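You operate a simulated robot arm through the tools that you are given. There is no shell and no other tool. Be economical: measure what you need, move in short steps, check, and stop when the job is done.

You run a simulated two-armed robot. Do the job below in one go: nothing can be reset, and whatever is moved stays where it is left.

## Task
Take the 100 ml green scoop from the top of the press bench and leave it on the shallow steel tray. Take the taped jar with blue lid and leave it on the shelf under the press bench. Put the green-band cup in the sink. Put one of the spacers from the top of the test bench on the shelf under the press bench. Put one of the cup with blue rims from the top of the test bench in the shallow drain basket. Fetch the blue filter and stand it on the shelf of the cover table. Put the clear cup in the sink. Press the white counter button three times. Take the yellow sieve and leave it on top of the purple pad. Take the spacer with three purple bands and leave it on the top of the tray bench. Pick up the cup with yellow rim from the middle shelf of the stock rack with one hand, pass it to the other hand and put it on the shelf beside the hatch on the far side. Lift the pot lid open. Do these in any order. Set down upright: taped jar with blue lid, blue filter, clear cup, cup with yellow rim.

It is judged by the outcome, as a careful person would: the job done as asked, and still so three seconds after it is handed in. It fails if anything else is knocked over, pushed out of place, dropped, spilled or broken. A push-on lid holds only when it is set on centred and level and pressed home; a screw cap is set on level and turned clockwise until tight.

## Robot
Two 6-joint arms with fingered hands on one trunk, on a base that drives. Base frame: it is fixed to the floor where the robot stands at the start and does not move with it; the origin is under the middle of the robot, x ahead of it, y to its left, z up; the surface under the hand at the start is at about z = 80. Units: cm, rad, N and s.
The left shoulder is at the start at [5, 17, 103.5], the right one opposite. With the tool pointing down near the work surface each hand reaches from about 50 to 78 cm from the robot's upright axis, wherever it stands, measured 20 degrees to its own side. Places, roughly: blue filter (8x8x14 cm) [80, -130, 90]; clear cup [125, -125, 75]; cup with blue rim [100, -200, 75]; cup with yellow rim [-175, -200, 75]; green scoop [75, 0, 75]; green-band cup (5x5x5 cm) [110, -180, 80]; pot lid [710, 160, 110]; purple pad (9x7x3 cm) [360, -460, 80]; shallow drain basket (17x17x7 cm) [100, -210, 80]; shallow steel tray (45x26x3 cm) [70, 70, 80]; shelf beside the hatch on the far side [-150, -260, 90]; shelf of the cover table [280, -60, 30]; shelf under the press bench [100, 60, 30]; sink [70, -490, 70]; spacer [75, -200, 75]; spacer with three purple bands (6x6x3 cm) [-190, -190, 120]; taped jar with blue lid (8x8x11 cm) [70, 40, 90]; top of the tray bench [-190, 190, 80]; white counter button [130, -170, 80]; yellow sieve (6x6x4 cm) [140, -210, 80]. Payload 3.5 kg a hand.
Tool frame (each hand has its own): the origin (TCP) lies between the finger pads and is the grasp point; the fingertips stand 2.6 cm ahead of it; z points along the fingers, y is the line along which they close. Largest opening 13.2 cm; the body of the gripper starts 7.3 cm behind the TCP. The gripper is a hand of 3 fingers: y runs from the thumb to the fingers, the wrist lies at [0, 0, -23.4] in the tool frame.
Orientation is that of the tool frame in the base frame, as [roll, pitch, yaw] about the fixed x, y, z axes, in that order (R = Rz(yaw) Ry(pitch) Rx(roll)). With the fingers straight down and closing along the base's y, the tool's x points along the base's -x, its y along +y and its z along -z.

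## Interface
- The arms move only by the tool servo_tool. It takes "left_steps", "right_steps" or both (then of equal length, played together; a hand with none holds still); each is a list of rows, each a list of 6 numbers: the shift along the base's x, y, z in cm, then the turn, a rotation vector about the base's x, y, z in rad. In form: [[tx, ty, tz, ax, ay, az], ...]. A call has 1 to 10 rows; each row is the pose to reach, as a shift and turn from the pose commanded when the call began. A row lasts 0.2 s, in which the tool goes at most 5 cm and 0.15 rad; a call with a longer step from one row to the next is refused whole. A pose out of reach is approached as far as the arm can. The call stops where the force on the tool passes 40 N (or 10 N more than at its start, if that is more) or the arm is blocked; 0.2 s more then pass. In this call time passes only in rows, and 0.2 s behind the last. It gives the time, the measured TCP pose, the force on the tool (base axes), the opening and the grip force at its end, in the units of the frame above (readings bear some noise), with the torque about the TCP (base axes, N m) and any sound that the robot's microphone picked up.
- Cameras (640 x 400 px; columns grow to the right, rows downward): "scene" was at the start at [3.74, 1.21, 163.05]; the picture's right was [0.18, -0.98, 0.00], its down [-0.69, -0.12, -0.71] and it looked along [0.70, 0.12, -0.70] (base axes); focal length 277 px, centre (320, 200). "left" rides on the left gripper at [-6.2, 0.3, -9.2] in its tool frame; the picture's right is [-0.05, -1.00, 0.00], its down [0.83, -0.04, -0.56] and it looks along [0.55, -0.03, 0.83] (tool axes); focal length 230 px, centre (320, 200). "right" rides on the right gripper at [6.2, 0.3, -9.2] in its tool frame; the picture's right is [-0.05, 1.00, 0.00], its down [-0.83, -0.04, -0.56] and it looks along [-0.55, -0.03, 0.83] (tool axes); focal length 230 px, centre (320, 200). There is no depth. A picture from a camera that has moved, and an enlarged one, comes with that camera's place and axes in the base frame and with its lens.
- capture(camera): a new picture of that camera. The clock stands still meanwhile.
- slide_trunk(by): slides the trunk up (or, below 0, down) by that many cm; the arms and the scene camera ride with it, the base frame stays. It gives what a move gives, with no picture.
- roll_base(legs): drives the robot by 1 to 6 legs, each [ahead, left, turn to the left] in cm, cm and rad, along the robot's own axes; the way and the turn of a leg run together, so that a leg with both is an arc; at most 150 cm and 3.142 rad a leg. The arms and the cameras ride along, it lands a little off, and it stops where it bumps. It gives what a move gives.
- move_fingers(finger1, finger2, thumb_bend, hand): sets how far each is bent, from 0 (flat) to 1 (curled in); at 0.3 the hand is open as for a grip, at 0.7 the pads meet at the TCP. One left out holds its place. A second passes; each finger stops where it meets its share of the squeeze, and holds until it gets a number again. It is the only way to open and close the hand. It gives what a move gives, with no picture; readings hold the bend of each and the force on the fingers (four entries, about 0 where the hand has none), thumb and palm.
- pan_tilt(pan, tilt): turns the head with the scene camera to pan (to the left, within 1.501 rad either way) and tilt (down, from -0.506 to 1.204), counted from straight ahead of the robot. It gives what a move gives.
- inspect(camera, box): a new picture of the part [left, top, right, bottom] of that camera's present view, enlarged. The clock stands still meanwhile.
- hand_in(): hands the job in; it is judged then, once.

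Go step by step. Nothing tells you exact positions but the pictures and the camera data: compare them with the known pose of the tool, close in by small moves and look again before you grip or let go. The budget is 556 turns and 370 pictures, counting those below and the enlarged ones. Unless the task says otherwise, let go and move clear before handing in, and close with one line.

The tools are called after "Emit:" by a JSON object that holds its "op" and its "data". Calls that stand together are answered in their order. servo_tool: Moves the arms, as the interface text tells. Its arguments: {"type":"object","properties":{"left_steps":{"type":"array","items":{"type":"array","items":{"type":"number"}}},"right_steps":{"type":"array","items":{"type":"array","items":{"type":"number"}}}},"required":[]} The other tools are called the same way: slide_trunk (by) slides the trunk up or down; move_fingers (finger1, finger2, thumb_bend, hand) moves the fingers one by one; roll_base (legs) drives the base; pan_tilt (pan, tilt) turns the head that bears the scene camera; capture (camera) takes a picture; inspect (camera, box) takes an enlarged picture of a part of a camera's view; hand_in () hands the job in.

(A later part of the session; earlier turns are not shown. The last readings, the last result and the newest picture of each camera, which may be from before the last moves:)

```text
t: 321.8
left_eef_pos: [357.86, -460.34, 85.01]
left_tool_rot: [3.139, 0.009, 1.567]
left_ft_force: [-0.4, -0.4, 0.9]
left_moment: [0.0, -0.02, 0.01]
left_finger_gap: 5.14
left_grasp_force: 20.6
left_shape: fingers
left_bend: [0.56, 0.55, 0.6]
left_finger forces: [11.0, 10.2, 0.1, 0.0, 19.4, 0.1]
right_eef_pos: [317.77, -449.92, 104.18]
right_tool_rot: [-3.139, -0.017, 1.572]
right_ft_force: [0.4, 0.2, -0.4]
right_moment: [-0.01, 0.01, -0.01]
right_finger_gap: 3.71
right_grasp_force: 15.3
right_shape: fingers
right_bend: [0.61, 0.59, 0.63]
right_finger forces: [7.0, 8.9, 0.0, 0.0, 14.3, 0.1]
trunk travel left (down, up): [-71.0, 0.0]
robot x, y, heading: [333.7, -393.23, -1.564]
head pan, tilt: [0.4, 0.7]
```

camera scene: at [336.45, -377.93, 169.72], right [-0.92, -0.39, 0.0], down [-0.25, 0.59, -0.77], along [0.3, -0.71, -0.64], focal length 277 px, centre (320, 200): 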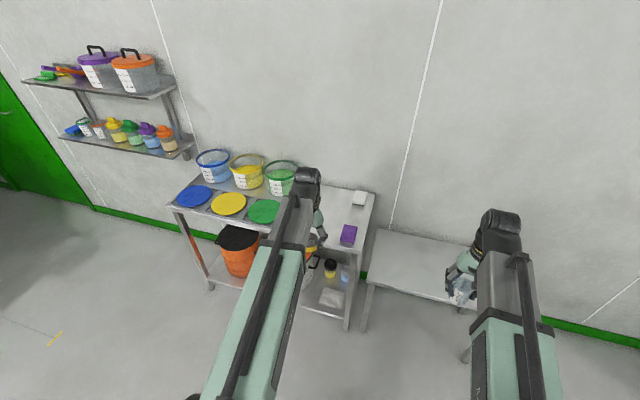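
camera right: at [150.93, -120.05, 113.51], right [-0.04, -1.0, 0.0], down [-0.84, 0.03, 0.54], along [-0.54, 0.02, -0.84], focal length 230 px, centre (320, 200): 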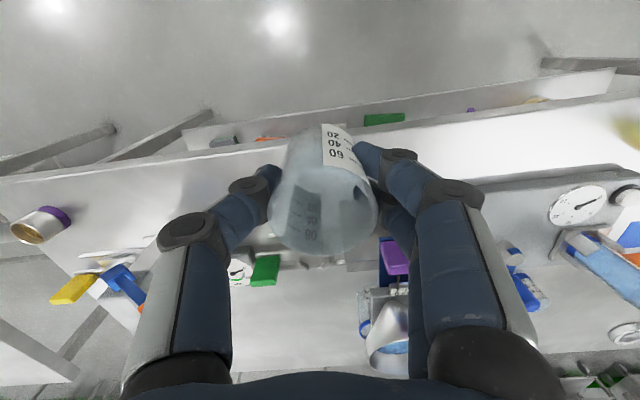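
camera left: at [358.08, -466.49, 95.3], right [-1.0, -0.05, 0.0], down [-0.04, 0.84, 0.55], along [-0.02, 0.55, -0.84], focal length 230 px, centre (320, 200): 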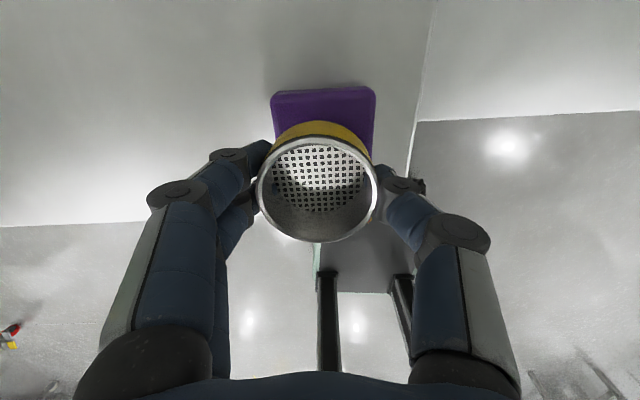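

Contact just starting. A touch more, then release with a small opening and lift.

Emit:
{"op": "servo_tool", "data": {"left_steps": [[0, 0, -0.15, 0, 0, 0]]}}

Emit:
{"op": "move_fingers", "data": {"hand": "left", "finger1": 0.42, "finger2": 0.42, "thumb_bend": 0.42}}

Emit:
{"op": "servo_tool", "data": {"left_steps": [[0, 0, 3, 0, 0, 0], [0, 0, 7, 0, 0, 0], [0, 0, 11, 0, 0, 0], [0, 0, 15, 0, 0, 0], [0, 3, 19, 0, 0, 0]]}}

Emit:
{"op": "inspect", "data": {"camera": "scene", "box": [250, 180, 410, 280]}}

Emit:
{"op": "capture", "data": {"camera": "left"}}

```text
t: 322.2
left_eef_pos: [357.73, -460.29, 84.86]
left_tool_rot: [3.137, 0.01, 1.568]
left_ft_force: [-0.9, -0.4, 6.3]
left_moment: [-0.06, -0.1, -0.01]
left_finger_gap: 5.17
left_grasp_force: 21.2
left_shape: fingers
left_bend: [0.56, 0.56, 0.6]
left_finger forces: [11.4, 11.0, 0.1, 0.1, 20.3, 0.0]
right_eef_pos: [317.7, -449.74, 104.19]
right_tool_rot: [-3.14, -0.017, 1.574]
right_ft_force: [-0.5, -0.3, -0.7]
right_moment: [0.0, 0.02, 0.02]
right_finger_gap: 3.71
right_grasp_force: 15.0
right_shape: fingers
right_bend: [0.61, 0.59, 0.63]
right_finger forces: [6.9, 8.8, 0.0, 0.0, 14.2, 0.1]
trunk travel left (down, up): [-71.0, 0.0]
robot x, y, heading: [333.41, -392.95, -1.567]
head pan, tilt: [0.4, 0.7]
```

```text
t: 323.2
left_eef_pos: [357.86, -460.26, 84.81]
left_tool_rot: [3.138, 0.01, 1.567]
left_ft_force: [0.4, 0.1, -0.2]
left_moment: [-0.01, -0.03, 0.02]
left_finger_gap: 9.44
left_grasp_force: 0.0
left_shape: fingers
left_bend: [0.42, 0.42, 0.42]
left_finger forces: [0.0, 0.0, 0.0, 0.0, 0.0, 0.1]
right_eef_pos: [317.77, -449.89, 104.15]
right_tool_rot: [-3.141, -0.018, 1.573]
right_ft_force: [0.0, 0.1, -1.2]
right_moment: [-0.03, 0.03, 0.05]
right_finger_gap: 3.74
right_grasp_force: 15.3
right_shape: fingers
right_bend: [0.61, 0.59, 0.63]
right_finger forces: [6.9, 8.9, 0.0, 0.0, 14.2, 0.0]
trunk travel left (down, up): [-71.0, 0.0]
robot x, y, heading: [333.26, -393.42, -1.569]
head pan, tilt: [0.4, 0.7]
```

```text
t: 324.4
left_eef_pos: [357.83, -457.0, 103.9]
left_tool_rot: [3.136, 0.008, 1.566]
left_ft_force: [0.2, 0.2, 0.7]
left_moment: [0.02, -0.02, 0.04]
left_finger_gap: 9.43
left_grasp_force: 0.1
left_shape: fingers
left_bend: [0.42, 0.42, 0.42]
left_finger forces: [0.0, 0.0, 0.0, 0.1, 0.0, 0.0]
right_eef_pos: [317.72, -449.72, 104.22]
right_tool_rot: [-3.14, -0.016, 1.573]
right_ft_force: [-0.2, 0.1, -0.3]
right_moment: [-0.05, -0.01, -0.01]
right_finger_gap: 3.73
right_grasp_force: 15.2
right_shape: fingers
right_bend: [0.61, 0.59, 0.63]
right_finger forces: [7.0, 8.9, 0.0, 0.1, 14.2, 0.1]
trunk travel left (down, up): [-71.0, 0.0]
robot x, y, heading: [333.38, -392.99, -1.571]
head pan, tilt: [0.4, 0.7]
```

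```text
4.00 times, centred on (330, 230) of scene
camera zoom: at [336.46, -396.98, 169.72], right [-0.92, -0.39, 0.0], down [-0.25, 0.59, -0.77], along [0.3, -0.7, -0.64], focal length 1109 px, centre (280, 80)
```

zoom: 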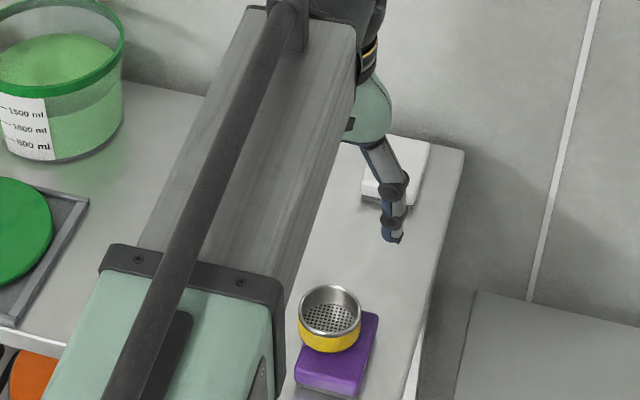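

```text
246 pictures are left
camera left: at [358.1, -463.19, 113.16], right [-1.0, -0.05, 0.0], down [-0.04, 0.84, 0.55], along [-0.02, 0.55, -0.84], focal length 230 px, centre (320, 200)
```

left: 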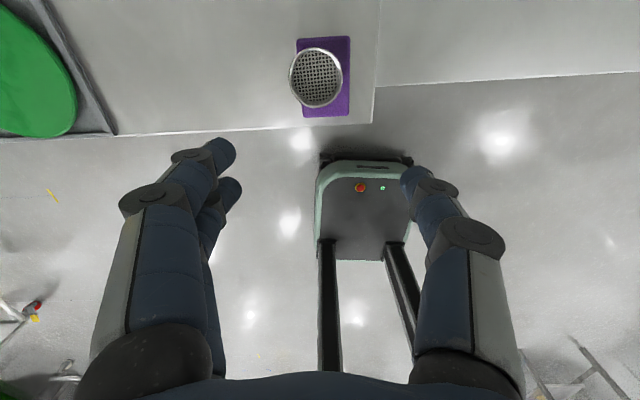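

Sieve rests on the purple pad. Backing off and travelling right toward the sink.

Emit:
{"op": "roll_base", "data": {"legs": [[-32, 0, 0], [0, -120, 0], [0, -110, 0]]}}

Emit:
{"op": "pan_tilt", "data": {"pan": 0, "tilt": 0.55}}

Emit:
{"op": "capture", "data": {"camera": "scene"}}

```text
t: 337.4
left_eef_pos: [129.34, -426.81, 103.93]
left_tool_rot: [3.138, 0.009, 1.577]
left_ft_force: [-0.1, 0.0, -1.0]
left_moment: [-0.05, 0.0, -0.01]
left_finger_gap: 9.39
left_grasp_force: 0.1
left_shape: fingers
left_bend: [0.42, 0.42, 0.42]
left_finger forces: [0.1, 0.0, 0.1, 0.0, 0.0, 0.0]
right_eef_pos: [89.07, -419.8, 104.13]
right_tool_rot: [-3.14, -0.018, 1.58]
right_ft_force: [-0.2, 0.1, -0.8]
right_moment: [0.01, -0.01, 0.02]
right_finger_gap: 3.72
right_grasp_force: 15.2
right_shape: fingers
right_bend: [0.61, 0.59, 0.63]
right_finger forces: [7.1, 8.8, 0.1, 0.1, 14.1, 0.0]
trunk travel left (down, up): [-71.0, 0.0]
robot x, y, heading: [104.51, -362.85, -1.56]
head pan, tilt: [0.4, 0.7]
```

```text
t: 338.3
left_eef_pos: [129.29, -426.61, 103.87]
left_tool_rot: [3.138, 0.007, 1.576]
left_ft_force: [0.0, -0.1, 0.6]
left_moment: [-0.01, -0.02, 0.06]
left_finger_gap: 9.42
left_grasp_force: 0.0
left_shape: fingers
left_bend: [0.42, 0.42, 0.42]
left_finger forces: [0.1, 0.0, 0.0, 0.0, 0.0, 0.0]
right_eef_pos: [89.17, -419.99, 104.11]
right_tool_rot: [-3.139, -0.018, 1.581]
right_ft_force: [0.4, 0.2, -0.8]
right_moment: [0.0, 0.04, -0.02]
right_finger_gap: 3.71
right_grasp_force: 15.6
right_shape: fingers
right_bend: [0.61, 0.59, 0.63]
right_finger forces: [7.1, 8.9, 0.1, 0.1, 14.2, 0.0]
trunk travel left (down, up): [-71.0, 0.0]
robot x, y, heading: [104.53, -362.97, -1.557]
head pan, tilt: [0.0, 0.55]
```

```text
245 pictures are left
camera scene: at [104.07, -368.1, 171.03], right [-1.0, -0.01, 0.0], down [-0.01, 0.52, -0.85], along [0.01, -0.85, -0.52], focal length 277 px, centre (320, 200)
```

scene: 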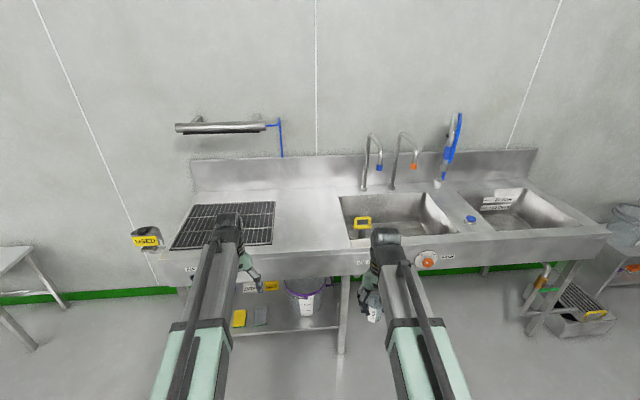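

Emit:
{"op": "inspect", "data": {"camera": "scene", "box": [320, 120, 480, 270]}}

```text
2.67 times, centred on (400, 195) of scene
camera zoom: at [104.07, -368.1, 171.03], right [-1.0, -0.01, 0.0], down [-0.01, 0.52, -0.85], along [0.01, -0.85, -0.52], focal length 739 px, centre (107, 213)
```

zoom: 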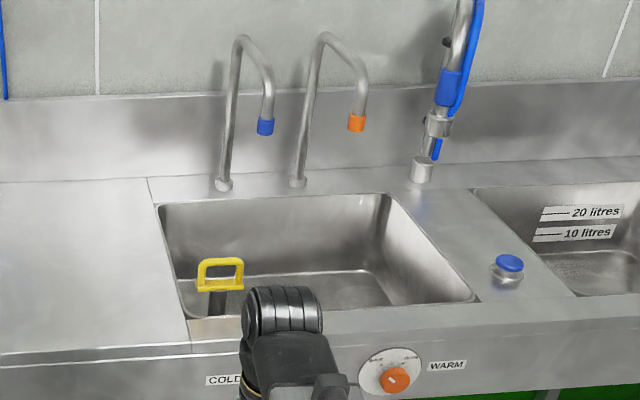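

The first basin spans about x 36–90, y -475…-513. I'll put the clear cup near [60,-490], in front of the taps.

Emit:
{"op": "roll_base", "data": {"legs": [[0, -30, 0], [56, 0, -0.01]]}}

Emit:
{"op": "capture", "data": {"camera": "right"}}

Emit:
{"op": "capture", "data": {"camera": "scene"}}

```text
t: 343.3
left_eef_pos: [98.23, -486.56, 103.8]
left_tool_rot: [3.139, 0.006, 1.556]
left_ft_force: [0.1, 0.6, 0.2]
left_moment: [-0.01, -0.03, 0.0]
left_finger_gap: 9.4
left_grasp_force: 0.1
left_shape: fingers
left_bend: [0.42, 0.42, 0.42]
left_finger forces: [0.0, 0.0, 0.0, 0.0, 0.1, 0.0]
right_eef_pos: [58.25, -478.98, 104.14]
right_tool_rot: [-3.14, -0.018, 1.564]
right_ft_force: [-0.4, -0.1, -0.9]
right_moment: [0.02, 0.04, 0.0]
right_finger_gap: 3.73
right_grasp_force: 15.7
right_shape: fingers
right_bend: [0.61, 0.59, 0.63]
right_finger forces: [7.1, 9.0, 0.1, 0.1, 14.2, 0.0]
trunk travel left (down, up): [-71.0, 0.0]
robot x, y, heading: [74.48, -422.19, -1.574]
head pan, tilt: [0.0, 0.55]
```

```text
243 pictures are left
camera right: at [58.61, -472.92, 113.42], right [1.0, -0.06, 0.0], down [-0.05, -0.84, 0.54], along [-0.03, -0.54, -0.84], focal length 230 px, centre (320, 200)
```

right: 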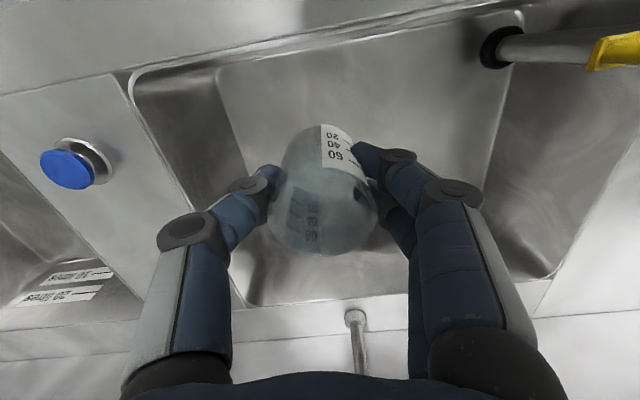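

```text
242 pictures are left
camera scene: at [74.15, -427.63, 171.03], right [-1.0, 0.01, 0.0], down [0.0, 0.52, -0.85], along [-0.01, -0.85, -0.52], focal length 277 px, centre (320, 200)
```

scene: 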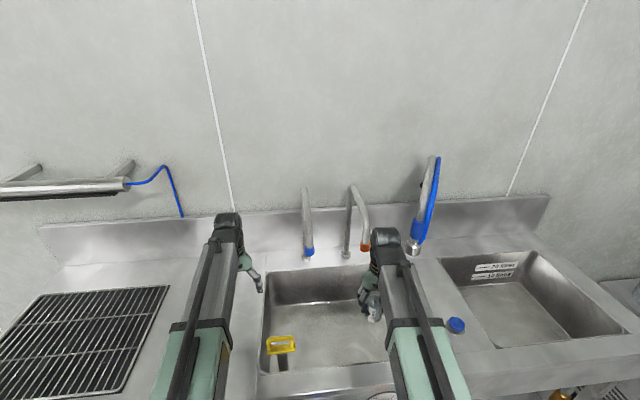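

Cup is over the basin floor. Moving in 8 cm and lowering into the basin.

Emit:
{"op": "servo_tool", "data": {"right_steps": [[0, -3, -2, 0, 0, 0], [0, -6, -5, 0, 0, 0], [0, -8, -9, 0, 0, 0], [0, -8, -13, 0, 0, 0], [0, -8, -17, 0, 0, 0], [0, -8, -21, 0, 0, 0]]}}

Emit:
{"op": "capture", "data": {"camera": "right"}}

Emit:
{"op": "inspect", "data": {"camera": "scene", "box": [240, 220, 480, 370]}}

```text
t: 344.7
left_eef_pos: [98.19, -486.59, 103.99]
left_tool_rot: [3.137, 0.008, 1.558]
left_ft_force: [-0.2, -0.6, 0.4]
left_moment: [-0.01, -0.01, -0.02]
left_finger_gap: 9.44
left_grasp_force: 0.1
left_shape: fingers
left_bend: [0.42, 0.42, 0.42]
left_finger forces: [0.1, 0.0, 0.1, 0.0, 0.0, 0.0]
right_eef_pos: [58.13, -487.03, 83.02]
right_tool_rot: [-3.14, -0.017, 1.564]
right_ft_force: [-0.1, -0.6, -1.9]
right_moment: [0.0, 0.01, 0.01]
right_finger_gap: 3.68
right_grasp_force: 15.1
right_shape: fingers
right_bend: [0.61, 0.59, 0.63]
right_finger forces: [7.2, 8.9, 0.0, 0.0, 14.1, 0.0]
trunk travel left (down, up): [-71.0, 0.0]
robot x, y, heading: [74.74, -421.92, -1.574]
head pan, tilt: [0.0, 0.55]
```

```text
241 pictures are left
camera right: at [58.59, -480.84, 92.33], right [1.0, -0.06, 0.0], down [-0.05, -0.84, 0.54], along [-0.03, -0.54, -0.84], focal length 230 px, centre (320, 200)
```

right: 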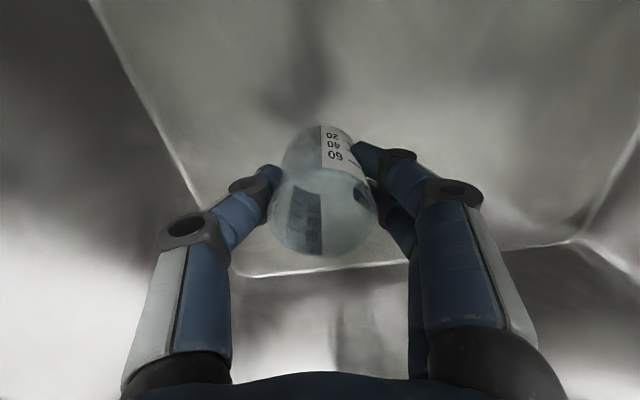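

```text
2.67 times, centred on (360, 295) of scene
camera zoom: at [74.14, -427.54, 171.03], right [-1.0, 0.01, 0.0], down [0.0, 0.52, -0.85], along [-0.01, -0.85, -0.52], focal length 739 px, centre (213, -53)
```

zoom: 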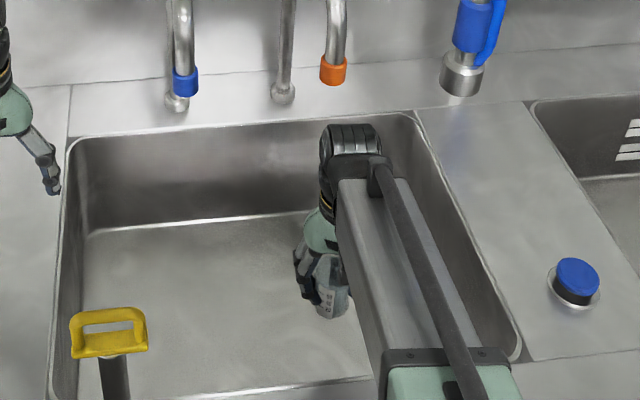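

Emit:
{"op": "servo_tool", "data": {"right_steps": [[0, 0, -3, 0, 0, 0], [0, 0, -6, 0, 0, 0], [0, 0, -7, 0, 0, 0]]}}

Emit:
{"op": "capture", "data": {"camera": "right"}}

```text
t: 345.5
left_eef_pos: [98.27, -486.52, 103.91]
left_tool_rot: [3.137, 0.01, 1.558]
left_ft_force: [1.0, 0.8, 0.6]
left_moment: [-0.05, 0.0, -0.02]
left_finger_gap: 9.44
left_grasp_force: 0.2
left_shape: fingers
left_bend: [0.42, 0.42, 0.42]
left_finger forces: [0.1, 0.0, 0.0, 0.1, 0.1, 0.0]
right_eef_pos: [58.17, -486.92, 76.07]
right_tool_rot: [-3.137, -0.018, 1.564]
right_ft_force: [0.0, -0.1, -0.6]
right_moment: [-0.05, -0.02, 0.01]
right_finger_gap: 3.74
right_grasp_force: 14.7
right_shape: fingers
right_bend: [0.61, 0.59, 0.63]
right_finger forces: [7.1, 9.0, 0.0, 0.0, 14.0, 0.1]
trunk travel left (down, up): [-71.0, 0.0]
robot x, y, heading: [73.96, -422.5, -1.577]
head pan, tilt: [0.0, 0.55]
```

```text
239 pictures are left
camera right: at [58.54, -480.76, 85.36], right [1.0, -0.06, 0.0], down [-0.05, -0.84, 0.54], along [-0.03, -0.54, -0.84], focal length 230 px, centre (320, 200)
```

right: 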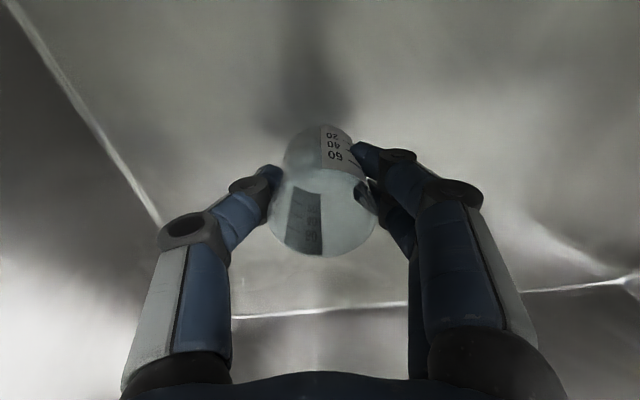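

Emit:
{"op": "servo_tool", "data": {"right_steps": [[0, 0, -0.7, 0, 0, 0], [0, 0, -1.2, 0, 0, 0], [0, 0, -1.5, 0, 0, 0], [0, 0, -1.8, 0, 0, 0]]}}

```text
t: 346.5
left_eef_pos: [98.3, -486.54, 103.83]
left_tool_rot: [3.136, 0.009, 1.556]
left_ft_force: [-0.1, 0.4, 0.7]
left_moment: [0.01, 0.0, 0.0]
left_finger_gap: 9.44
left_grasp_force: 0.1
left_shape: fingers
left_bend: [0.42, 0.42, 0.42]
left_finger forces: [0.0, 0.0, 0.0, 0.0, 0.0, 0.0]
right_eef_pos: [58.16, -486.98, 74.35]
right_tool_rot: [-3.139, -0.016, 1.563]
right_ft_force: [-1.0, -0.9, -0.6]
right_moment: [0.01, 0.01, 0.01]
right_finger_gap: 3.69
right_grasp_force: 15.6
right_shape: fingers
right_bend: [0.61, 0.59, 0.63]
right_finger forces: [7.2, 9.1, 0.1, 0.1, 14.2, 0.0]
trunk travel left (down, up): [-71.0, 0.0]
robot x, y, heading: [74.78, -422.37, -1.577]
head pan, tilt: [0.0, 0.55]
```

Emit:
{"op": "servo_tool", "data": {"right_steps": [[0, 0, -0.3, 0, 0, 0], [0, 0, -0.6, 0, 0, 0], [0, 0, -0.9, 0, 0, 0], [0, 0, -1.2, 0, 0, 0]]}}

```text
t: 347.5
left_eef_pos: [98.3, -486.55, 103.87]
left_tool_rot: [3.138, 0.009, 1.556]
left_ft_force: [0.5, 0.2, 0.7]
left_moment: [-0.01, -0.04, -0.02]
left_finger_gap: 9.41
left_grasp_force: 0.0
left_shape: fingers
left_bend: [0.42, 0.42, 0.42]
left_finger forces: [0.0, 0.1, 0.1, 0.1, 0.0, 0.0]
right_eef_pos: [58.39, -487.04, 73.16]
right_tool_rot: [-3.139, -0.019, 1.564]
right_ft_force: [0.1, -0.2, -0.8]
right_moment: [0.0, -0.03, 0.04]
right_finger_gap: 3.67
right_grasp_force: 15.9
right_shape: fingers
right_bend: [0.61, 0.59, 0.63]
right_finger forces: [7.2, 9.1, 0.1, 0.0, 14.1, 0.0]
trunk travel left (down, up): [-71.0, 0.0]
robot x, y, heading: [74.45, -422.51, -1.575]
head pan, tilt: [0.0, 0.55]
```

Emit:
{"op": "servo_tool", "data": {"right_steps": [[0, 0, -0.3, 0, 0, 0], [0, 0, -0.6, 0, 0, 0], [0, 0, -0.9, 0, 0, 0], [0, 0, -1.2, 0, 0, 0]]}}

Emit:
{"op": "capture", "data": {"camera": "right"}}

```text
t: 348.5
left_eef_pos: [98.33, -486.48, 103.77]
left_tool_rot: [3.139, 0.008, 1.557]
left_ft_force: [0.2, 0.6, -0.8]
left_moment: [0.02, 0.02, 0.0]
left_finger_gap: 9.44
left_grasp_force: 0.1
left_shape: fingers
left_bend: [0.42, 0.42, 0.42]
left_finger forces: [0.0, 0.0, 0.1, 0.0, 0.0, 0.0]
right_eef_pos: [58.2, -486.97, 72.03]
right_tool_rot: [-3.139, -0.016, 1.565]
right_ft_force: [-0.7, 0.7, -0.8]
right_moment: [-0.02, 0.02, -0.02]
right_finger_gap: 3.72
right_grasp_force: 15.4
right_shape: fingers
right_bend: [0.61, 0.59, 0.63]
right_finger forces: [7.2, 9.1, 0.0, 0.0, 14.1, 0.1]
trunk travel left (down, up): [-71.0, 0.0]
robot x, y, heading: [74.46, -422.19, -1.576]
head pan, tilt: [0.0, 0.55]
```

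```text
238 pictures are left
camera right: at [58.66, -480.84, 81.26], right [1.0, -0.06, 0.0], down [-0.05, -0.84, 0.54], along [-0.03, -0.54, -0.84], focal length 230 px, centre (320, 200)
```

right: 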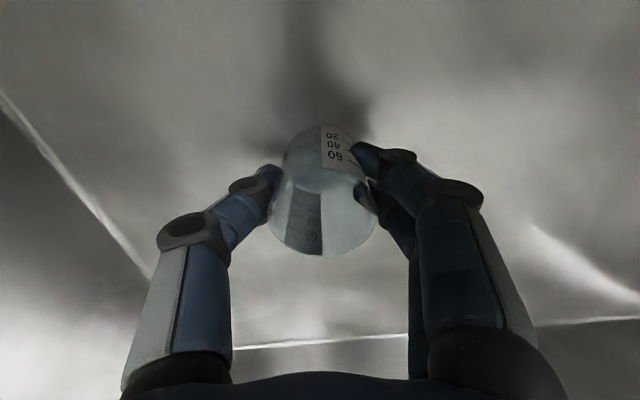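

Emit:
{"op": "servo_tool", "data": {"right_steps": [[0, 0, -0.3, 0, 0, 0], [0, 0, -0.6, 0, 0, 0], [0, 0, -0.9, 0, 0, 0], [0, 0, -1.2, 0, 0, 0], [0, 0, -1.5, 0, 0, 0]]}}

```text
t: 349.7
left_eef_pos: [98.25, -486.27, 103.95]
left_tool_rot: [3.139, 0.01, 1.558]
left_ft_force: [0.9, -0.2, 0.9]
left_moment: [0.01, 0.03, 0.0]
left_finger_gap: 9.42
left_grasp_force: 0.2
left_shape: fingers
left_bend: [0.42, 0.42, 0.42]
left_finger forces: [0.0, 0.0, 0.1, 0.1, 0.1, 0.0]
right_eef_pos: [58.28, -486.79, 70.85]
right_tool_rot: [-3.14, -0.013, 1.561]
right_ft_force: [2.8, 3.7, 32.5]
right_moment: [0.0, -0.11, -0.14]
right_finger_gap: 3.51
right_grasp_force: 21.1
right_shape: fingers
right_bend: [0.65, 0.62, 0.65]
right_finger forces: [10.0, 13.6, 0.0, 0.0, 19.0, 0.0]
trunk travel left (down, up): [-71.0, 0.0]
robot x, y, heading: [74.63, -422.16, -1.576]
head pan, tilt: [0.0, 0.55]
```

Contact. Ease up, release, and lift out.

Emit:
{"op": "servo_tool", "data": {"right_steps": [[0, 0, 0.4, 0, 0, 0]]}}

Emit:
{"op": "move_fingers", "data": {"hand": "right", "finger1": 0.4, "finger2": 0.4, "thumb_bend": 0.4}}

Emit:
{"op": "servo_tool", "data": {"right_steps": [[0, 0, 3, 0, 0, 0], [0, 0, 7, 0, 0, 0], [0, 0, 12, 0, 0, 0], [0, 0, 17, 0, 0, 0], [0, 0, 22, 0, 0, 0], [0, 0, 27, 0, 0, 0], [0, 2, 32, 0, 0, 0]]}}

Emit:
{"op": "capture", "data": {"camera": "right"}}

```text
t: 350.1
left_eef_pos: [98.19, -486.42, 103.85]
left_tool_rot: [3.139, 0.009, 1.556]
left_ft_force: [-1.0, 0.3, 0.5]
left_moment: [0.01, -0.03, -0.03]
left_finger_gap: 9.43
left_grasp_force: 0.0
left_shape: fingers
left_bend: [0.42, 0.42, 0.42]
left_finger forces: [0.0, 0.0, 0.0, 0.0, 0.0, 0.0]
right_eef_pos: [58.22, -486.8, 70.81]
right_tool_rot: [-3.141, -0.017, 1.562]
right_ft_force: [1.7, 2.3, 13.6]
right_moment: [0.0, -0.08, -0.07]
right_finger_gap: 3.48
right_grasp_force: 18.8
right_shape: fingers
right_bend: [0.65, 0.62, 0.65]
right_finger forces: [8.8, 12.6, 0.0, 0.0, 17.0, 0.0]
trunk travel left (down, up): [-71.0, 0.0]
robot x, y, heading: [74.56, -422.43, -1.58]
head pan, tilt: [0.0, 0.55]
```

```text
t: 351.1
left_eef_pos: [98.26, -486.55, 103.8]
left_tool_rot: [3.138, 0.01, 1.557]
left_ft_force: [0.7, 0.4, -1.1]
left_moment: [0.01, 0.0, 0.02]
left_finger_gap: 9.43
left_grasp_force: 0.2
left_shape: fingers
left_bend: [0.42, 0.42, 0.42]
left_finger forces: [0.0, 0.0, 0.0, 0.1, 0.1, 0.0]
right_eef_pos: [58.21, -486.93, 70.83]
right_tool_rot: [3.142, -0.019, 1.566]
right_ft_force: [-0.2, 0.2, 0.6]
right_moment: [-0.02, 0.0, 0.03]
right_finger_gap: 10.09
right_grasp_force: 0.1
right_shape: fingers
right_bend: [0.4, 0.4, 0.4]
right_finger forces: [0.0, 0.0, 0.1, 0.1, 0.0, 0.0]
trunk travel left (down, up): [-71.0, 0.0]
robot x, y, heading: [74.71, -422.42, -1.578]
head pan, tilt: [0.0, 0.55]
```

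```text
refused: row 7 steps farther than a row can; nothing moved
```

```text
237 pictures are left
camera right: at [58.64, -480.81, 80.13], right [1.0, -0.06, 0.0], down [-0.05, -0.84, 0.54], along [-0.03, -0.54, -0.84], focal length 230 px, centre (320, 200)
```

right: 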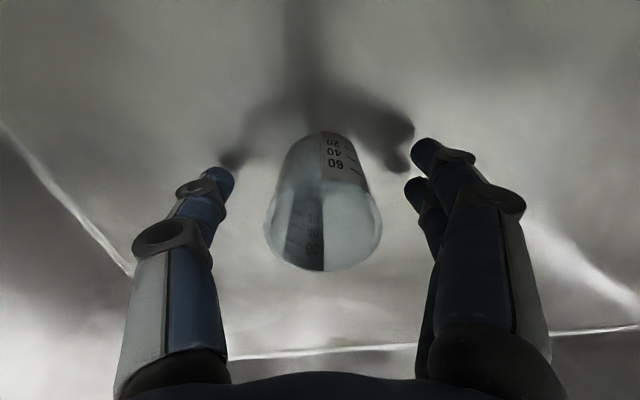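

Emit:
{"op": "servo_tool", "data": {"right_steps": [[0, 0, 3, 0, 0, 0], [0, 0, 7, 0, 0, 0], [0, 0, 12, 0, 0, 0], [0, 0, 17, 0, 0, 0], [0, 0, 22, 0, 0, 0], [0, 0, 27, 0, 0, 0], [0, 2, 31, 0, 0, 0], [0, 5, 34, 0, 0, 0]]}}

Emit:
{"op": "capture", "data": {"camera": "right"}}

```text
t: 352.9
left_eef_pos: [98.32, -486.49, 103.82]
left_tool_rot: [3.139, 0.008, 1.557]
left_ft_force: [-0.4, 0.3, 0.0]
left_moment: [-0.01, -0.01, 0.0]
left_finger_gap: 9.43
left_grasp_force: 0.0
left_shape: fingers
left_bend: [0.42, 0.42, 0.42]
left_finger forces: [0.0, 0.0, 0.1, 0.1, 0.0, 0.1]
right_eef_pos: [58.38, -481.88, 104.96]
right_tool_rot: [-3.141, -0.019, 1.563]
right_ft_force: [-0.4, 0.2, -0.2]
right_moment: [0.02, -0.01, 0.03]
right_finger_gap: 10.09
right_grasp_force: 0.1
right_shape: fingers
right_bend: [0.4, 0.4, 0.4]
right_finger forces: [0.0, 0.0, 0.0, 0.0, 0.0, 0.0]
trunk travel left (down, up): [-71.0, 0.0]
robot x, y, heading: [74.55, -422.3, -1.577]
head pan, tilt: [0.0, 0.55]
```

```text
236 pictures are left
camera right: at [58.71, -475.72, 114.26], right [1.0, -0.06, 0.0], down [-0.05, -0.84, 0.54], along [-0.03, -0.54, -0.84], focal length 230 px, centre (320, 200)
```

right: 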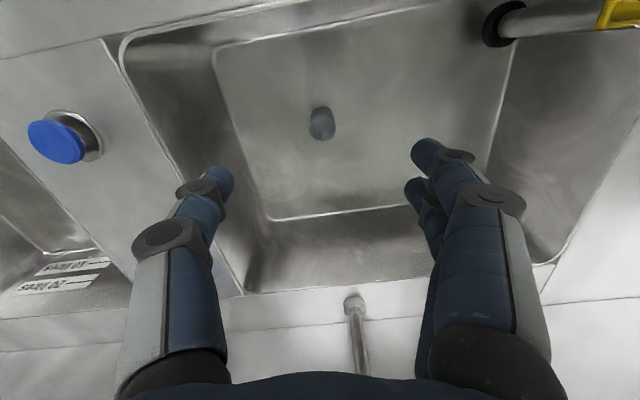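

Clear cup is standing in the sink. Now back to the near side of the test bench for the green-band cup.

Emit:
{"op": "roll_base", "data": {"legs": [[-100, 0, 0], [0, 0, 1.577], [-70, 0, 0], [0, 140, 0]]}}

Emit:
{"op": "pan_tilt", "data": {"pan": -0.1, "tilt": 0.75}}

Emit:
{"op": "capture", "data": {"camera": "scene"}}

```text
t: 372.0
left_eef_pos: [74.89, -158.73, 103.83]
left_tool_rot: [3.14, 0.008, 3.089]
left_ft_force: [-0.8, 0.4, -0.3]
left_moment: [-0.01, 0.01, -0.01]
left_finger_gap: 9.43
left_grasp_force: 0.1
left_shape: fingers
left_bend: [0.42, 0.42, 0.42]
left_finger forces: [0.0, 0.0, 0.0, 0.0, 0.0, 0.0]
right_eef_pos: [68.64, -198.39, 104.88]
right_tool_rot: [-3.141, -0.017, 3.096]
right_ft_force: [-1.0, 0.2, -0.8]
right_moment: [-0.01, 0.02, -0.03]
right_finger_gap: 10.12
right_grasp_force: 0.1
right_shape: fingers
right_bend: [0.4, 0.4, 0.4]
right_finger forces: [0.0, 0.0, 0.0, 0.1, 0.0, 0.1]
trunk travel left (down, up): [-71.0, 0.0]
robot x, y, heading: [9.64, -179.94, -0.047]
head pan, tilt: [0.0, 0.55]
```

```text
t: 372.7
left_eef_pos: [74.78, -158.7, 103.88]
left_tool_rot: [3.137, 0.01, 3.089]
left_ft_force: [-0.4, 0.1, -0.2]
left_moment: [-0.01, 0.01, 0.01]
left_finger_gap: 9.41
left_grasp_force: 0.1
left_shape: fingers
left_bend: [0.42, 0.42, 0.42]
left_finger forces: [0.0, 0.1, 0.0, 0.0, 0.0, 0.1]
right_eef_pos: [68.67, -198.49, 104.9]
right_tool_rot: [-3.14, -0.018, 3.096]
right_ft_force: [0.3, 0.2, 0.5]
right_moment: [0.0, -0.04, 0.0]
right_finger_gap: 10.11
right_grasp_force: 0.0
right_shape: fingers
right_bend: [0.4, 0.4, 0.4]
right_finger forces: [0.0, 0.1, 0.0, 0.0, 0.0, 0.1]
trunk travel left (down, up): [-71.0, 0.0]
robot x, y, heading: [9.72, -180.31, -0.045]
head pan, tilt: [-0.099, 0.75]
```

```text
235 pictures are left
camera scene: at [13.61, -181.25, 169.3], right [-0.14, -0.99, 0.0], down [-0.67, 0.1, -0.73], along [0.72, -0.11, -0.68], focal length 277 px, centre (320, 200)
```

scene: 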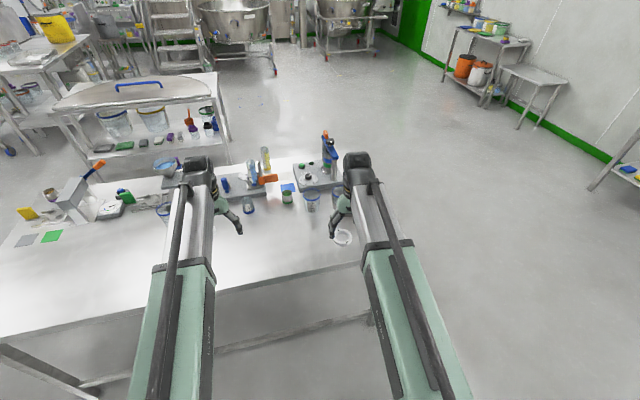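

Emit:
{"op": "roll_base", "data": {"legs": [[0, 16, 0.045], [21, 0, 0]]}}

Emit:
{"op": "capture", "data": {"camera": "right"}}

```text
t: 375.4
left_eef_pos: [95.86, -139.98, 103.72]
left_tool_rot: [3.139, 0.008, 3.129]
left_ft_force: [-0.1, -0.1, -1.0]
left_moment: [0.04, 0.02, 0.0]
left_finger_gap: 9.43
left_grasp_force: 0.0
left_shape: fingers
left_bend: [0.42, 0.42, 0.42]
left_finger forces: [0.0, 0.0, 0.1, 0.0, 0.0, 0.1]
right_eef_pos: [91.22, -180.07, 104.86]
right_tool_rot: [-3.139, -0.019, 3.137]
right_ft_force: [-0.5, -0.3, -0.9]
right_moment: [0.02, 0.03, 0.0]
right_finger_gap: 10.1
right_grasp_force: 0.1
right_shape: fingers
right_bend: [0.4, 0.4, 0.4]
right_finger forces: [0.1, 0.0, 0.0, 0.1, 0.0, 0.0]
trunk travel left (down, up): [-71.0, 0.0]
robot x, y, heading: [31.64, -164.11, -0.011]
head pan, tilt: [-0.099, 0.75]
```

```text
234 pictures are left
camera right: at [85.31, -179.55, 114.14], right [0.06, 1.0, 0.0], down [0.84, -0.05, 0.54], along [0.54, -0.03, -0.84], focal length 230 px, centre (320, 200)
```

right: 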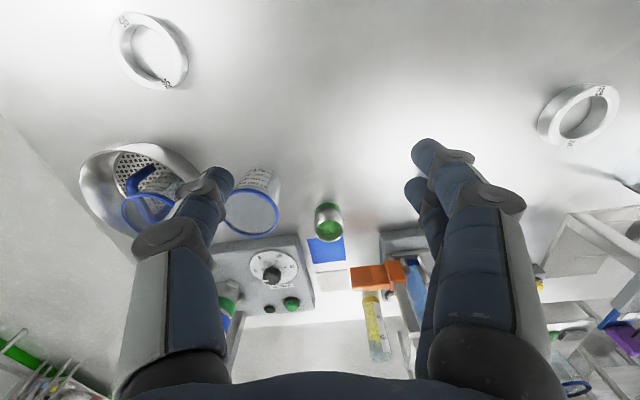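

Green cup at ≈[110.3,-179.6]. It's at the edge of reach, so I'll pitch the hand 0.2 rad forward while extending.

Emit:
{"op": "servo_tool", "data": {"right_steps": [[4, 0, 0, 0, -0.1, 0], [8, 0.2, 0, 0, -0.2, 0], [12, 0.3, -2, 0, -0.2, 0], [16, 0.4, -5, 0, -0.2, 0], [18.5, 0.5, -8, 0, -0.2, 0], [18.5, 0.5, -11, 0, -0.2, 0]]}}

Emit:
{"op": "capture", "data": {"camera": "right"}}

```text
t: 376.8
left_eef_pos: [95.82, -140.1, 103.83]
left_tool_rot: [3.138, 0.011, 3.129]
left_ft_force: [0.3, -0.5, -0.3]
left_moment: [0.0, 0.02, 0.01]
left_finger_gap: 9.42
left_grasp_force: 0.1
left_shape: fingers
left_bend: [0.42, 0.42, 0.42]
left_finger forces: [0.1, 0.0, 0.1, 0.0, 0.0, 0.0]
right_eef_pos: [109.55, -179.51, 94.0]
right_tool_rot: [-3.141, 0.183, 3.136]
right_ft_force: [0.2, 0.4, -0.6]
right_moment: [0.0, 0.01, 0.02]
right_finger_gap: 10.13
right_grasp_force: 0.1
right_shape: fingers
right_bend: [0.4, 0.4, 0.4]
right_finger forces: [0.1, 0.0, 0.0, 0.0, 0.0, 0.1]
trunk travel left (down, up): [-71.0, 0.0]
robot x, y, heading: [31.33, -163.56, -0.001]
head pan, tilt: [-0.099, 0.75]
```

```text
233 pictures are left
camera right: at [101.78, -178.98, 101.83], right [0.06, 1.0, 0.01], down [0.72, -0.05, 0.7], along [0.7, -0.03, -0.72], focal length 230 px, centre (320, 200)
```

right: 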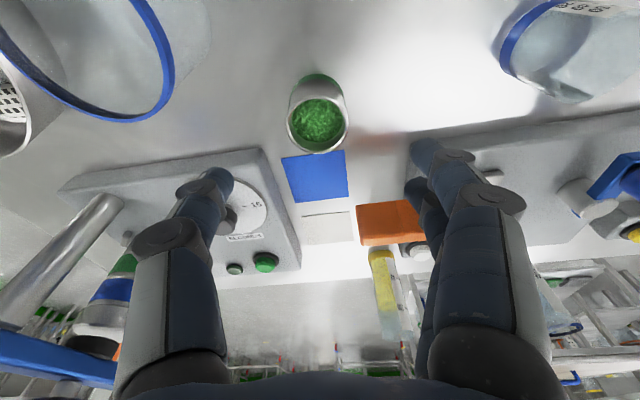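

Cup centred at [109.6,-179.4]. The timer plate's corner is close, so I narrow the opening before descending.

Emit:
{"op": "move_fingers", "data": {"hand": "right", "finger1": 0.47, "finger2": 0.47, "thumb_bend": 0.48}}

Emit:
{"op": "servo_tool", "data": {"right_steps": [[-0.3, 0.1, -3, 0, 0, 0], [-0.3, 0.1, -6, 0, 0, 0]]}}

Emit:
{"op": "capture", "data": {"camera": "right"}}

```text
t: 377.8
left_eef_pos: [95.77, -140.11, 103.79]
left_tool_rot: [3.139, 0.009, 3.13]
left_ft_force: [-0.7, 0.7, 0.3]
left_moment: [-0.01, -0.02, -0.03]
left_finger_gap: 9.44
left_grasp_force: 0.1
left_shape: fingers
left_bend: [0.42, 0.42, 0.42]
left_finger forces: [0.0, 0.0, 0.1, 0.0, 0.0, 0.1]
right_eef_pos: [109.58, -179.44, 93.97]
right_tool_rot: [-3.14, 0.183, 3.138]
right_ft_force: [-1.1, 0.6, 0.4]
right_moment: [0.02, -0.01, 0.02]
right_finger_gap: 7.7
right_grasp_force: 0.0
right_shape: fingers
right_bend: [0.47, 0.47, 0.48]
right_finger forces: [0.0, 0.1, 0.0, 0.0, 0.0, 0.0]
trunk travel left (down, up): [-71.0, 0.0]
robot x, y, heading: [31.54, -163.95, -0.006]
head pan, tilt: [-0.099, 0.75]
```

```text
t: 378.4
left_eef_pos: [95.79, -140.05, 103.84]
left_tool_rot: [3.136, 0.01, 3.129]
left_ft_force: [-0.4, -0.4, -0.1]
left_moment: [0.01, 0.0, -0.03]
left_finger_gap: 9.45
left_grasp_force: 0.0
left_shape: fingers
left_bend: [0.42, 0.42, 0.42]
left_finger forces: [0.0, 0.0, 0.0, 0.1, 0.0, 0.1]
right_eef_pos: [109.36, -179.46, 87.88]
right_tool_rot: [-3.141, 0.183, 3.136]
right_ft_force: [0.7, -1.0, -0.8]
right_moment: [-0.01, 0.03, 0.0]
right_finger_gap: 7.68
right_grasp_force: 0.0
right_shape: fingers
right_bend: [0.47, 0.47, 0.48]
right_finger forces: [0.1, 0.1, 0.0, 0.1, 0.0, 0.1]
trunk travel left (down, up): [-71.0, 0.0]
robot x, y, heading: [31.62, -164.2, -0.007]
head pan, tilt: [-0.099, 0.75]
```

```text
232 pictures are left
camera right: at [101.53, -178.91, 95.85], right [0.06, 1.0, 0.01], down [0.72, -0.05, 0.7], along [0.7, -0.03, -0.72], focal length 230 px, centre (320, 200)
```

right: 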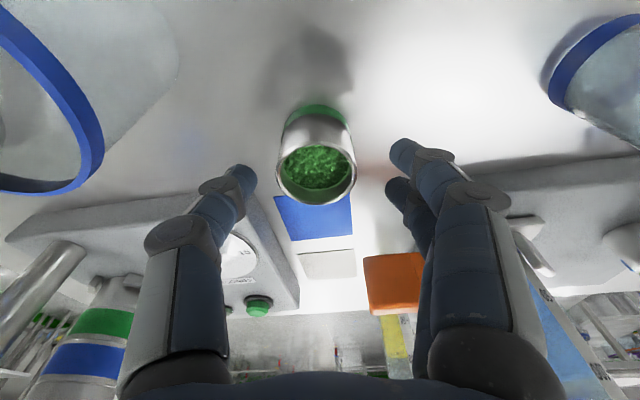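

The single thumb is on the plate side with about 1 cm clearance. Descending and gripping.

Emit:
{"op": "servo_tool", "data": {"right_steps": [[-0.1, 0.1, -1.7, 0, 0, 0], [-0.1, 0.1, -3.4, 0, 0, 0]]}}

Emit:
{"op": "capture", "data": {"camera": "right"}}

Emit:
{"op": "move_fingers", "data": {"hand": "right", "finger1": 0.7, "finger2": 0.7, "thumb_bend": 0.7}}

Emit:
{"op": "capture", "data": {"camera": "right"}}

```text
t: 379.0
left_eef_pos: [95.84, -140.08, 103.8]
left_tool_rot: [3.138, 0.009, 3.129]
left_ft_force: [0.0, -0.4, -0.7]
left_moment: [-0.02, -0.03, -0.03]
left_finger_gap: 9.43
left_grasp_force: 0.1
left_shape: fingers
left_bend: [0.42, 0.42, 0.42]
left_finger forces: [0.0, 0.0, 0.0, 0.1, 0.0, 0.0]
right_eef_pos: [108.74, -179.34, 84.55]
right_tool_rot: [3.14, 0.185, 3.137]
right_ft_force: [-0.8, -0.8, 0.0]
right_moment: [0.0, -0.02, 0.01]
right_finger_gap: 7.7
right_grasp_force: 0.1
right_shape: fingers
right_bend: [0.47, 0.47, 0.48]
right_finger forces: [0.0, 0.0, 0.0, 0.0, 0.0, 0.0]
right hand out of reach, approached as far as the arm can: row 2
trunk travel left (down, up): [-71.0, 0.0]
robot x, y, heading: [31.56, -164.09, -0.004]
head pan, tilt: [-0.099, 0.75]
```

```text
231 pictures are left
camera right: at [100.95, -178.83, 92.46], right [0.06, 1.0, 0.01], down [0.71, -0.05, 0.7], along [0.7, -0.03, -0.71], focal length 230 px, centre (320, 200)
```

right: 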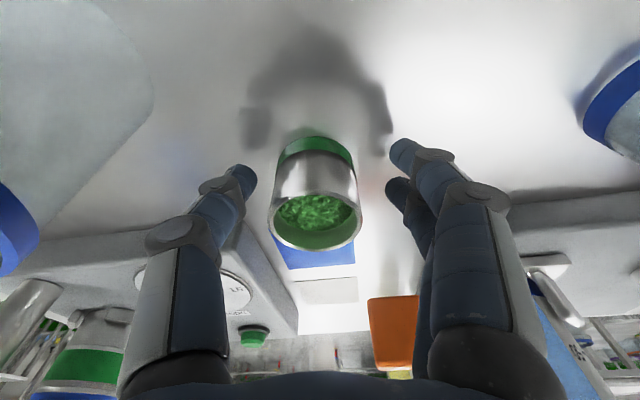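

```text
t: 380.0
left_eef_pos: [95.66, -140.09, 103.81]
left_tool_rot: [3.137, 0.009, 3.129]
left_ft_force: [-0.3, -0.2, -0.2]
left_moment: [0.03, 0.0, -0.03]
left_finger_gap: 9.45
left_grasp_force: 0.1
left_shape: fingers
left_bend: [0.42, 0.42, 0.42]
left_finger forces: [0.0, 0.1, 0.1, 0.0, 0.0, 0.1]
right_eef_pos: [108.76, -179.26, 84.56]
right_tool_rot: [-3.141, 0.184, 3.136]
right_ft_force: [0.1, 0.0, 0.5]
right_moment: [0.0, -0.03, 0.01]
right_finger_gap: 3.26
right_grasp_force: 14.9
right_shape: fingers
right_bend: [0.63, 0.57, 0.63]
right_finger forces: [5.0, 10.1, 0.1, 0.0, 14.9, 0.1]
trunk travel left (down, up): [-71.0, 0.0]
robot x, y, heading: [31.31, -164.14, -0.007]
head pan, tilt: [-0.099, 0.75]
```

```text
230 pictures are left
camera right: at [100.96, -178.83, 92.45], right [0.06, 1.0, 0.01], down [0.71, -0.05, 0.7], along [0.7, -0.03, -0.72], focal length 230 px, centre (320, 200)
```

right: 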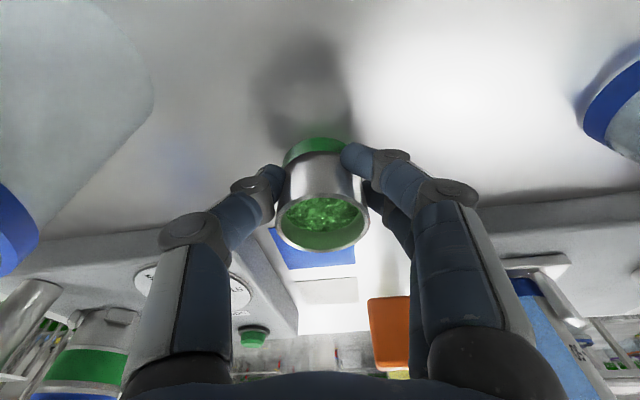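

Gripped; lifting gently and checking that it stays level.

Emit:
{"op": "servo_tool", "data": {"right_steps": [[0, 0, 1, 0, 0, 0], [0, 0, 2.5, 0, 0, 0], [0, 0, 5, 0, 0, 0]]}}

Emit:
{"op": "capture", "data": {"camera": "right"}}

```text
t: 380.8
left_eef_pos: [95.85, -140.02, 103.93]
left_tool_rot: [3.137, 0.008, 3.131]
left_ft_force: [0.4, 0.1, -0.1]
left_moment: [-0.03, 0.01, 0.0]
left_finger_gap: 9.42
left_grasp_force: 0.1
left_shape: fingers
left_bend: [0.42, 0.42, 0.42]
left_finger forces: [0.1, 0.0, 0.1, 0.0, 0.1, 0.0]
right_eef_pos: [108.71, -179.41, 89.7]
right_tool_rot: [3.141, 0.183, 3.136]
right_ft_force: [-0.4, -0.2, -1.5]
right_moment: [0.04, -0.04, -0.02]
right_finger_gap: 3.23
right_grasp_force: 14.7
right_shape: fingers
right_bend: [0.63, 0.57, 0.63]
right_finger forces: [5.0, 10.0, 0.0, 0.1, 14.7, 0.0]
trunk travel left (down, up): [-71.0, 0.0]
robot x, y, heading: [31.5, -164.21, -0.006]
head pan, tilt: [-0.099, 0.75]
```

```text
229 pictures are left
camera right: at [100.95, -178.86, 97.61], right [0.06, 1.0, 0.01], down [0.72, -0.05, 0.7], along [0.7, -0.03, -0.72], focal length 230 px, centre (320, 200)
```

right: 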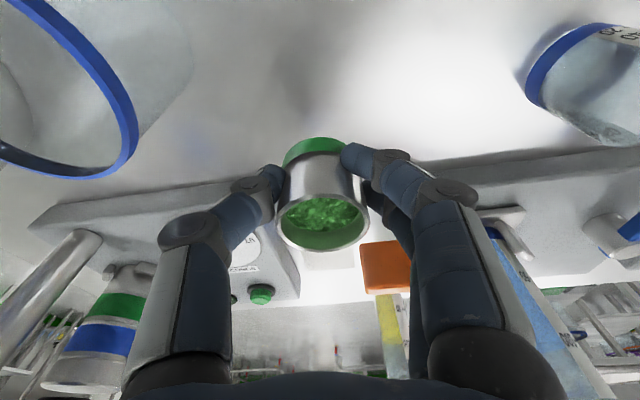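

Stable. Lift, retract, and drive back to the sink.

Emit:
{"op": "servo_tool", "data": {"right_steps": [[0, 0, 4, 0, 0, 0], [0, 0, 8, 0, 0, 0], [-1, 0, 12, 0, 0, 0], [-5, 0, 14, 0, 0, 0], [-9, 0, 15, 0, 0, 0], [-13, 0, 15, 0, 0, 0]]}}

Emit:
{"op": "roll_base", "data": {"legs": [[-28, 0, 0], [0, -145, 0], [80, 0, 0], [0, 0, -1.57]]}}

Emit:
{"op": "capture", "data": {"camera": "right"}}

```text
t: 382.2
left_eef_pos: [95.62, -140.13, 103.84]
left_tool_rot: [3.138, 0.008, 3.131]
left_ft_force: [0.6, -0.2, 0.5]
left_moment: [-0.01, -0.02, 0.03]
left_finger_gap: 9.42
left_grasp_force: 0.0
left_shape: fingers
left_bend: [0.42, 0.42, 0.42]
left_finger forces: [0.0, 0.1, 0.0, 0.0, 0.0, 0.0]
right_eef_pos: [95.84, -179.06, 104.95]
right_tool_rot: [-3.141, 0.183, 3.136]
right_ft_force: [0.1, 0.2, -0.8]
right_moment: [-0.02, 0.01, -0.01]
right_finger_gap: 3.22
right_grasp_force: 14.7
right_shape: fingers
right_bend: [0.64, 0.57, 0.63]
right_finger forces: [5.0, 10.1, 0.0, 0.0, 14.7, 0.1]
trunk travel left (down, up): [-71.0, 0.0]
robot x, y, heading: [31.65, -164.23, -0.008]
head pan, tilt: [-0.099, 0.75]
```

```text
t: 398.7
left_eef_pos: [112.96, -370.82, 103.74]
left_tool_rot: [3.138, 0.01, 1.602]
left_ft_force: [0.4, 1.1, 0.0]
left_moment: [-0.02, 0.02, 0.02]
left_finger_gap: 9.44
left_grasp_force: 0.1
left_shape: fingers
left_bend: [0.42, 0.42, 0.42]
left_finger forces: [0.1, 0.0, 0.1, 0.0, 0.0, 0.1]
right_eef_pos: [73.99, -372.48, 104.79]
right_tool_rot: [-3.141, 0.183, 1.607]
right_ft_force: [-0.6, 0.2, -1.0]
right_moment: [0.06, 0.02, 0.02]
right_finger_gap: 3.17
right_grasp_force: 14.4
right_shape: fingers
right_bend: [0.64, 0.57, 0.63]
right_finger forces: [4.5, 10.3, 0.1, 0.1, 14.9, 0.0]
trunk travel left (down, up): [-71.0, 0.0]
robot x, y, heading: [86.61, -307.64, -1.533]
head pan, tilt: [-0.099, 0.75]
```

```text
228 pictures are left
camera right: at [74.04, -364.68, 112.77], right [1.0, -0.02, 0.01], down [-0.02, -0.72, 0.7], along [-0.01, -0.7, -0.72], focal length 230 px, centre (320, 200)
```

right: 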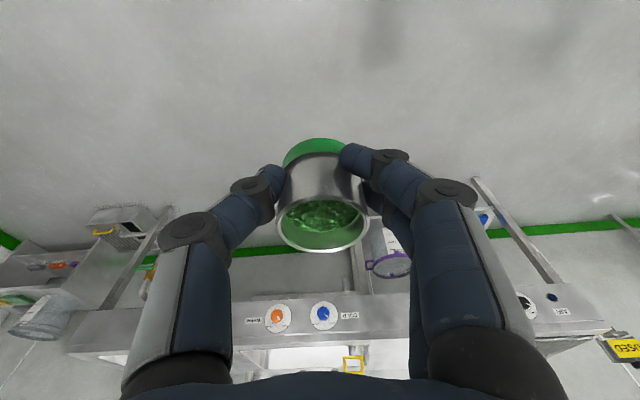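

Emit:
{"op": "roll_base", "data": {"legs": [[0, 0, -0.04], [104, 0, 0]]}}

Emit:
{"op": "capture", "data": {"camera": "right"}}

Emit:
{"op": "pan_tilt", "data": {"pan": 0, "tilt": 0.75}}

Emit:
{"op": "capture", "data": {"camera": "scene"}}

```text
t: 404.5
left_eef_pos: [110.23, -475.9, 103.77]
left_tool_rot: [3.139, 0.006, 1.562]
left_ft_force: [0.6, -0.5, -0.2]
left_moment: [0.03, -0.03, 0.04]
left_finger_gap: 9.43
left_grasp_force: 0.1
left_shape: fingers
left_bend: [0.42, 0.42, 0.42]
left_finger forces: [0.0, 0.0, 0.1, 0.0, 0.0, 0.0]
right_eef_pos: [71.17, -476.15, 104.82]
right_tool_rot: [3.141, 0.181, 1.568]
right_ft_force: [-0.9, 0.1, -1.2]
right_moment: [0.03, 0.0, 0.0]
right_finger_gap: 3.18
right_grasp_force: 15.2
right_shape: fingers
right_bend: [0.64, 0.57, 0.63]
right_finger forces: [4.5, 10.2, 0.0, 0.0, 14.8, 0.1]
trunk travel left (down, up): [-71.0, 0.0]
robot x, y, heading: [86.38, -411.91, -1.574]
head pan, tilt: [-0.099, 0.75]
```

```text
227 pictures are left
camera right: at [71.49, -468.32, 112.74], right [1.0, -0.05, 0.01], down [-0.05, -0.72, 0.7], along [-0.03, -0.7, -0.72], focal length 230 px, centre (320, 200)
```

right: 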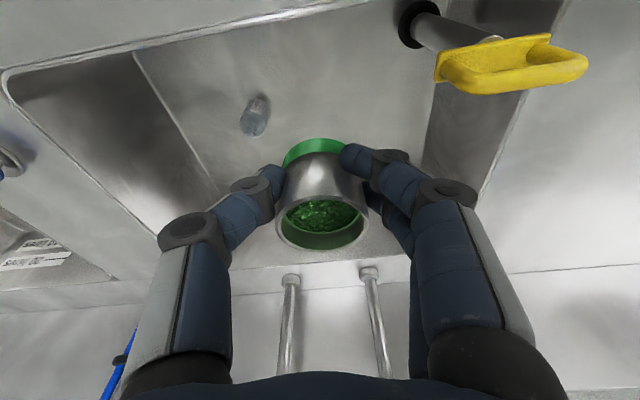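

```text
t: 405.1
left_eef_pos: [110.24, -475.93, 103.87]
left_tool_rot: [3.139, 0.009, 1.563]
left_ft_force: [0.7, 0.2, 1.5]
left_moment: [0.02, -0.01, -0.05]
left_finger_gap: 9.43
left_grasp_force: 0.1
left_shape: fingers
left_bend: [0.42, 0.42, 0.42]
left_finger forces: [0.0, 0.0, 0.0, 0.0, 0.0, 0.1]
right_eef_pos: [71.16, -476.04, 104.85]
right_tool_rot: [-3.141, 0.184, 1.568]
right_ft_force: [0.3, -0.4, -1.8]
right_moment: [0.03, 0.01, 0.02]
right_finger_gap: 3.16
right_grasp_force: 14.6
right_shape: fingers
right_bend: [0.64, 0.57, 0.63]
right_finger forces: [4.6, 10.2, 0.0, 0.1, 14.8, 0.0]
trunk travel left (down, up): [-71.0, 0.0]
robot x, y, heading: [85.75, -411.61, -1.576]
head pan, tilt: [0.0, 0.75]
```

```text
226 pictures are left
camera scene: at [85.76, -416.19, 169.29], right [-1.0, 0.0, 0.0], down [0.0, 0.68, -0.73], along [0.0, -0.73, -0.68], focal length 277 px, centre (320, 200)
```

scene: 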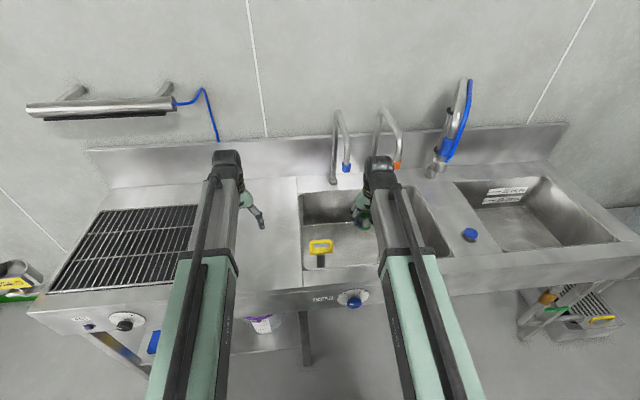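

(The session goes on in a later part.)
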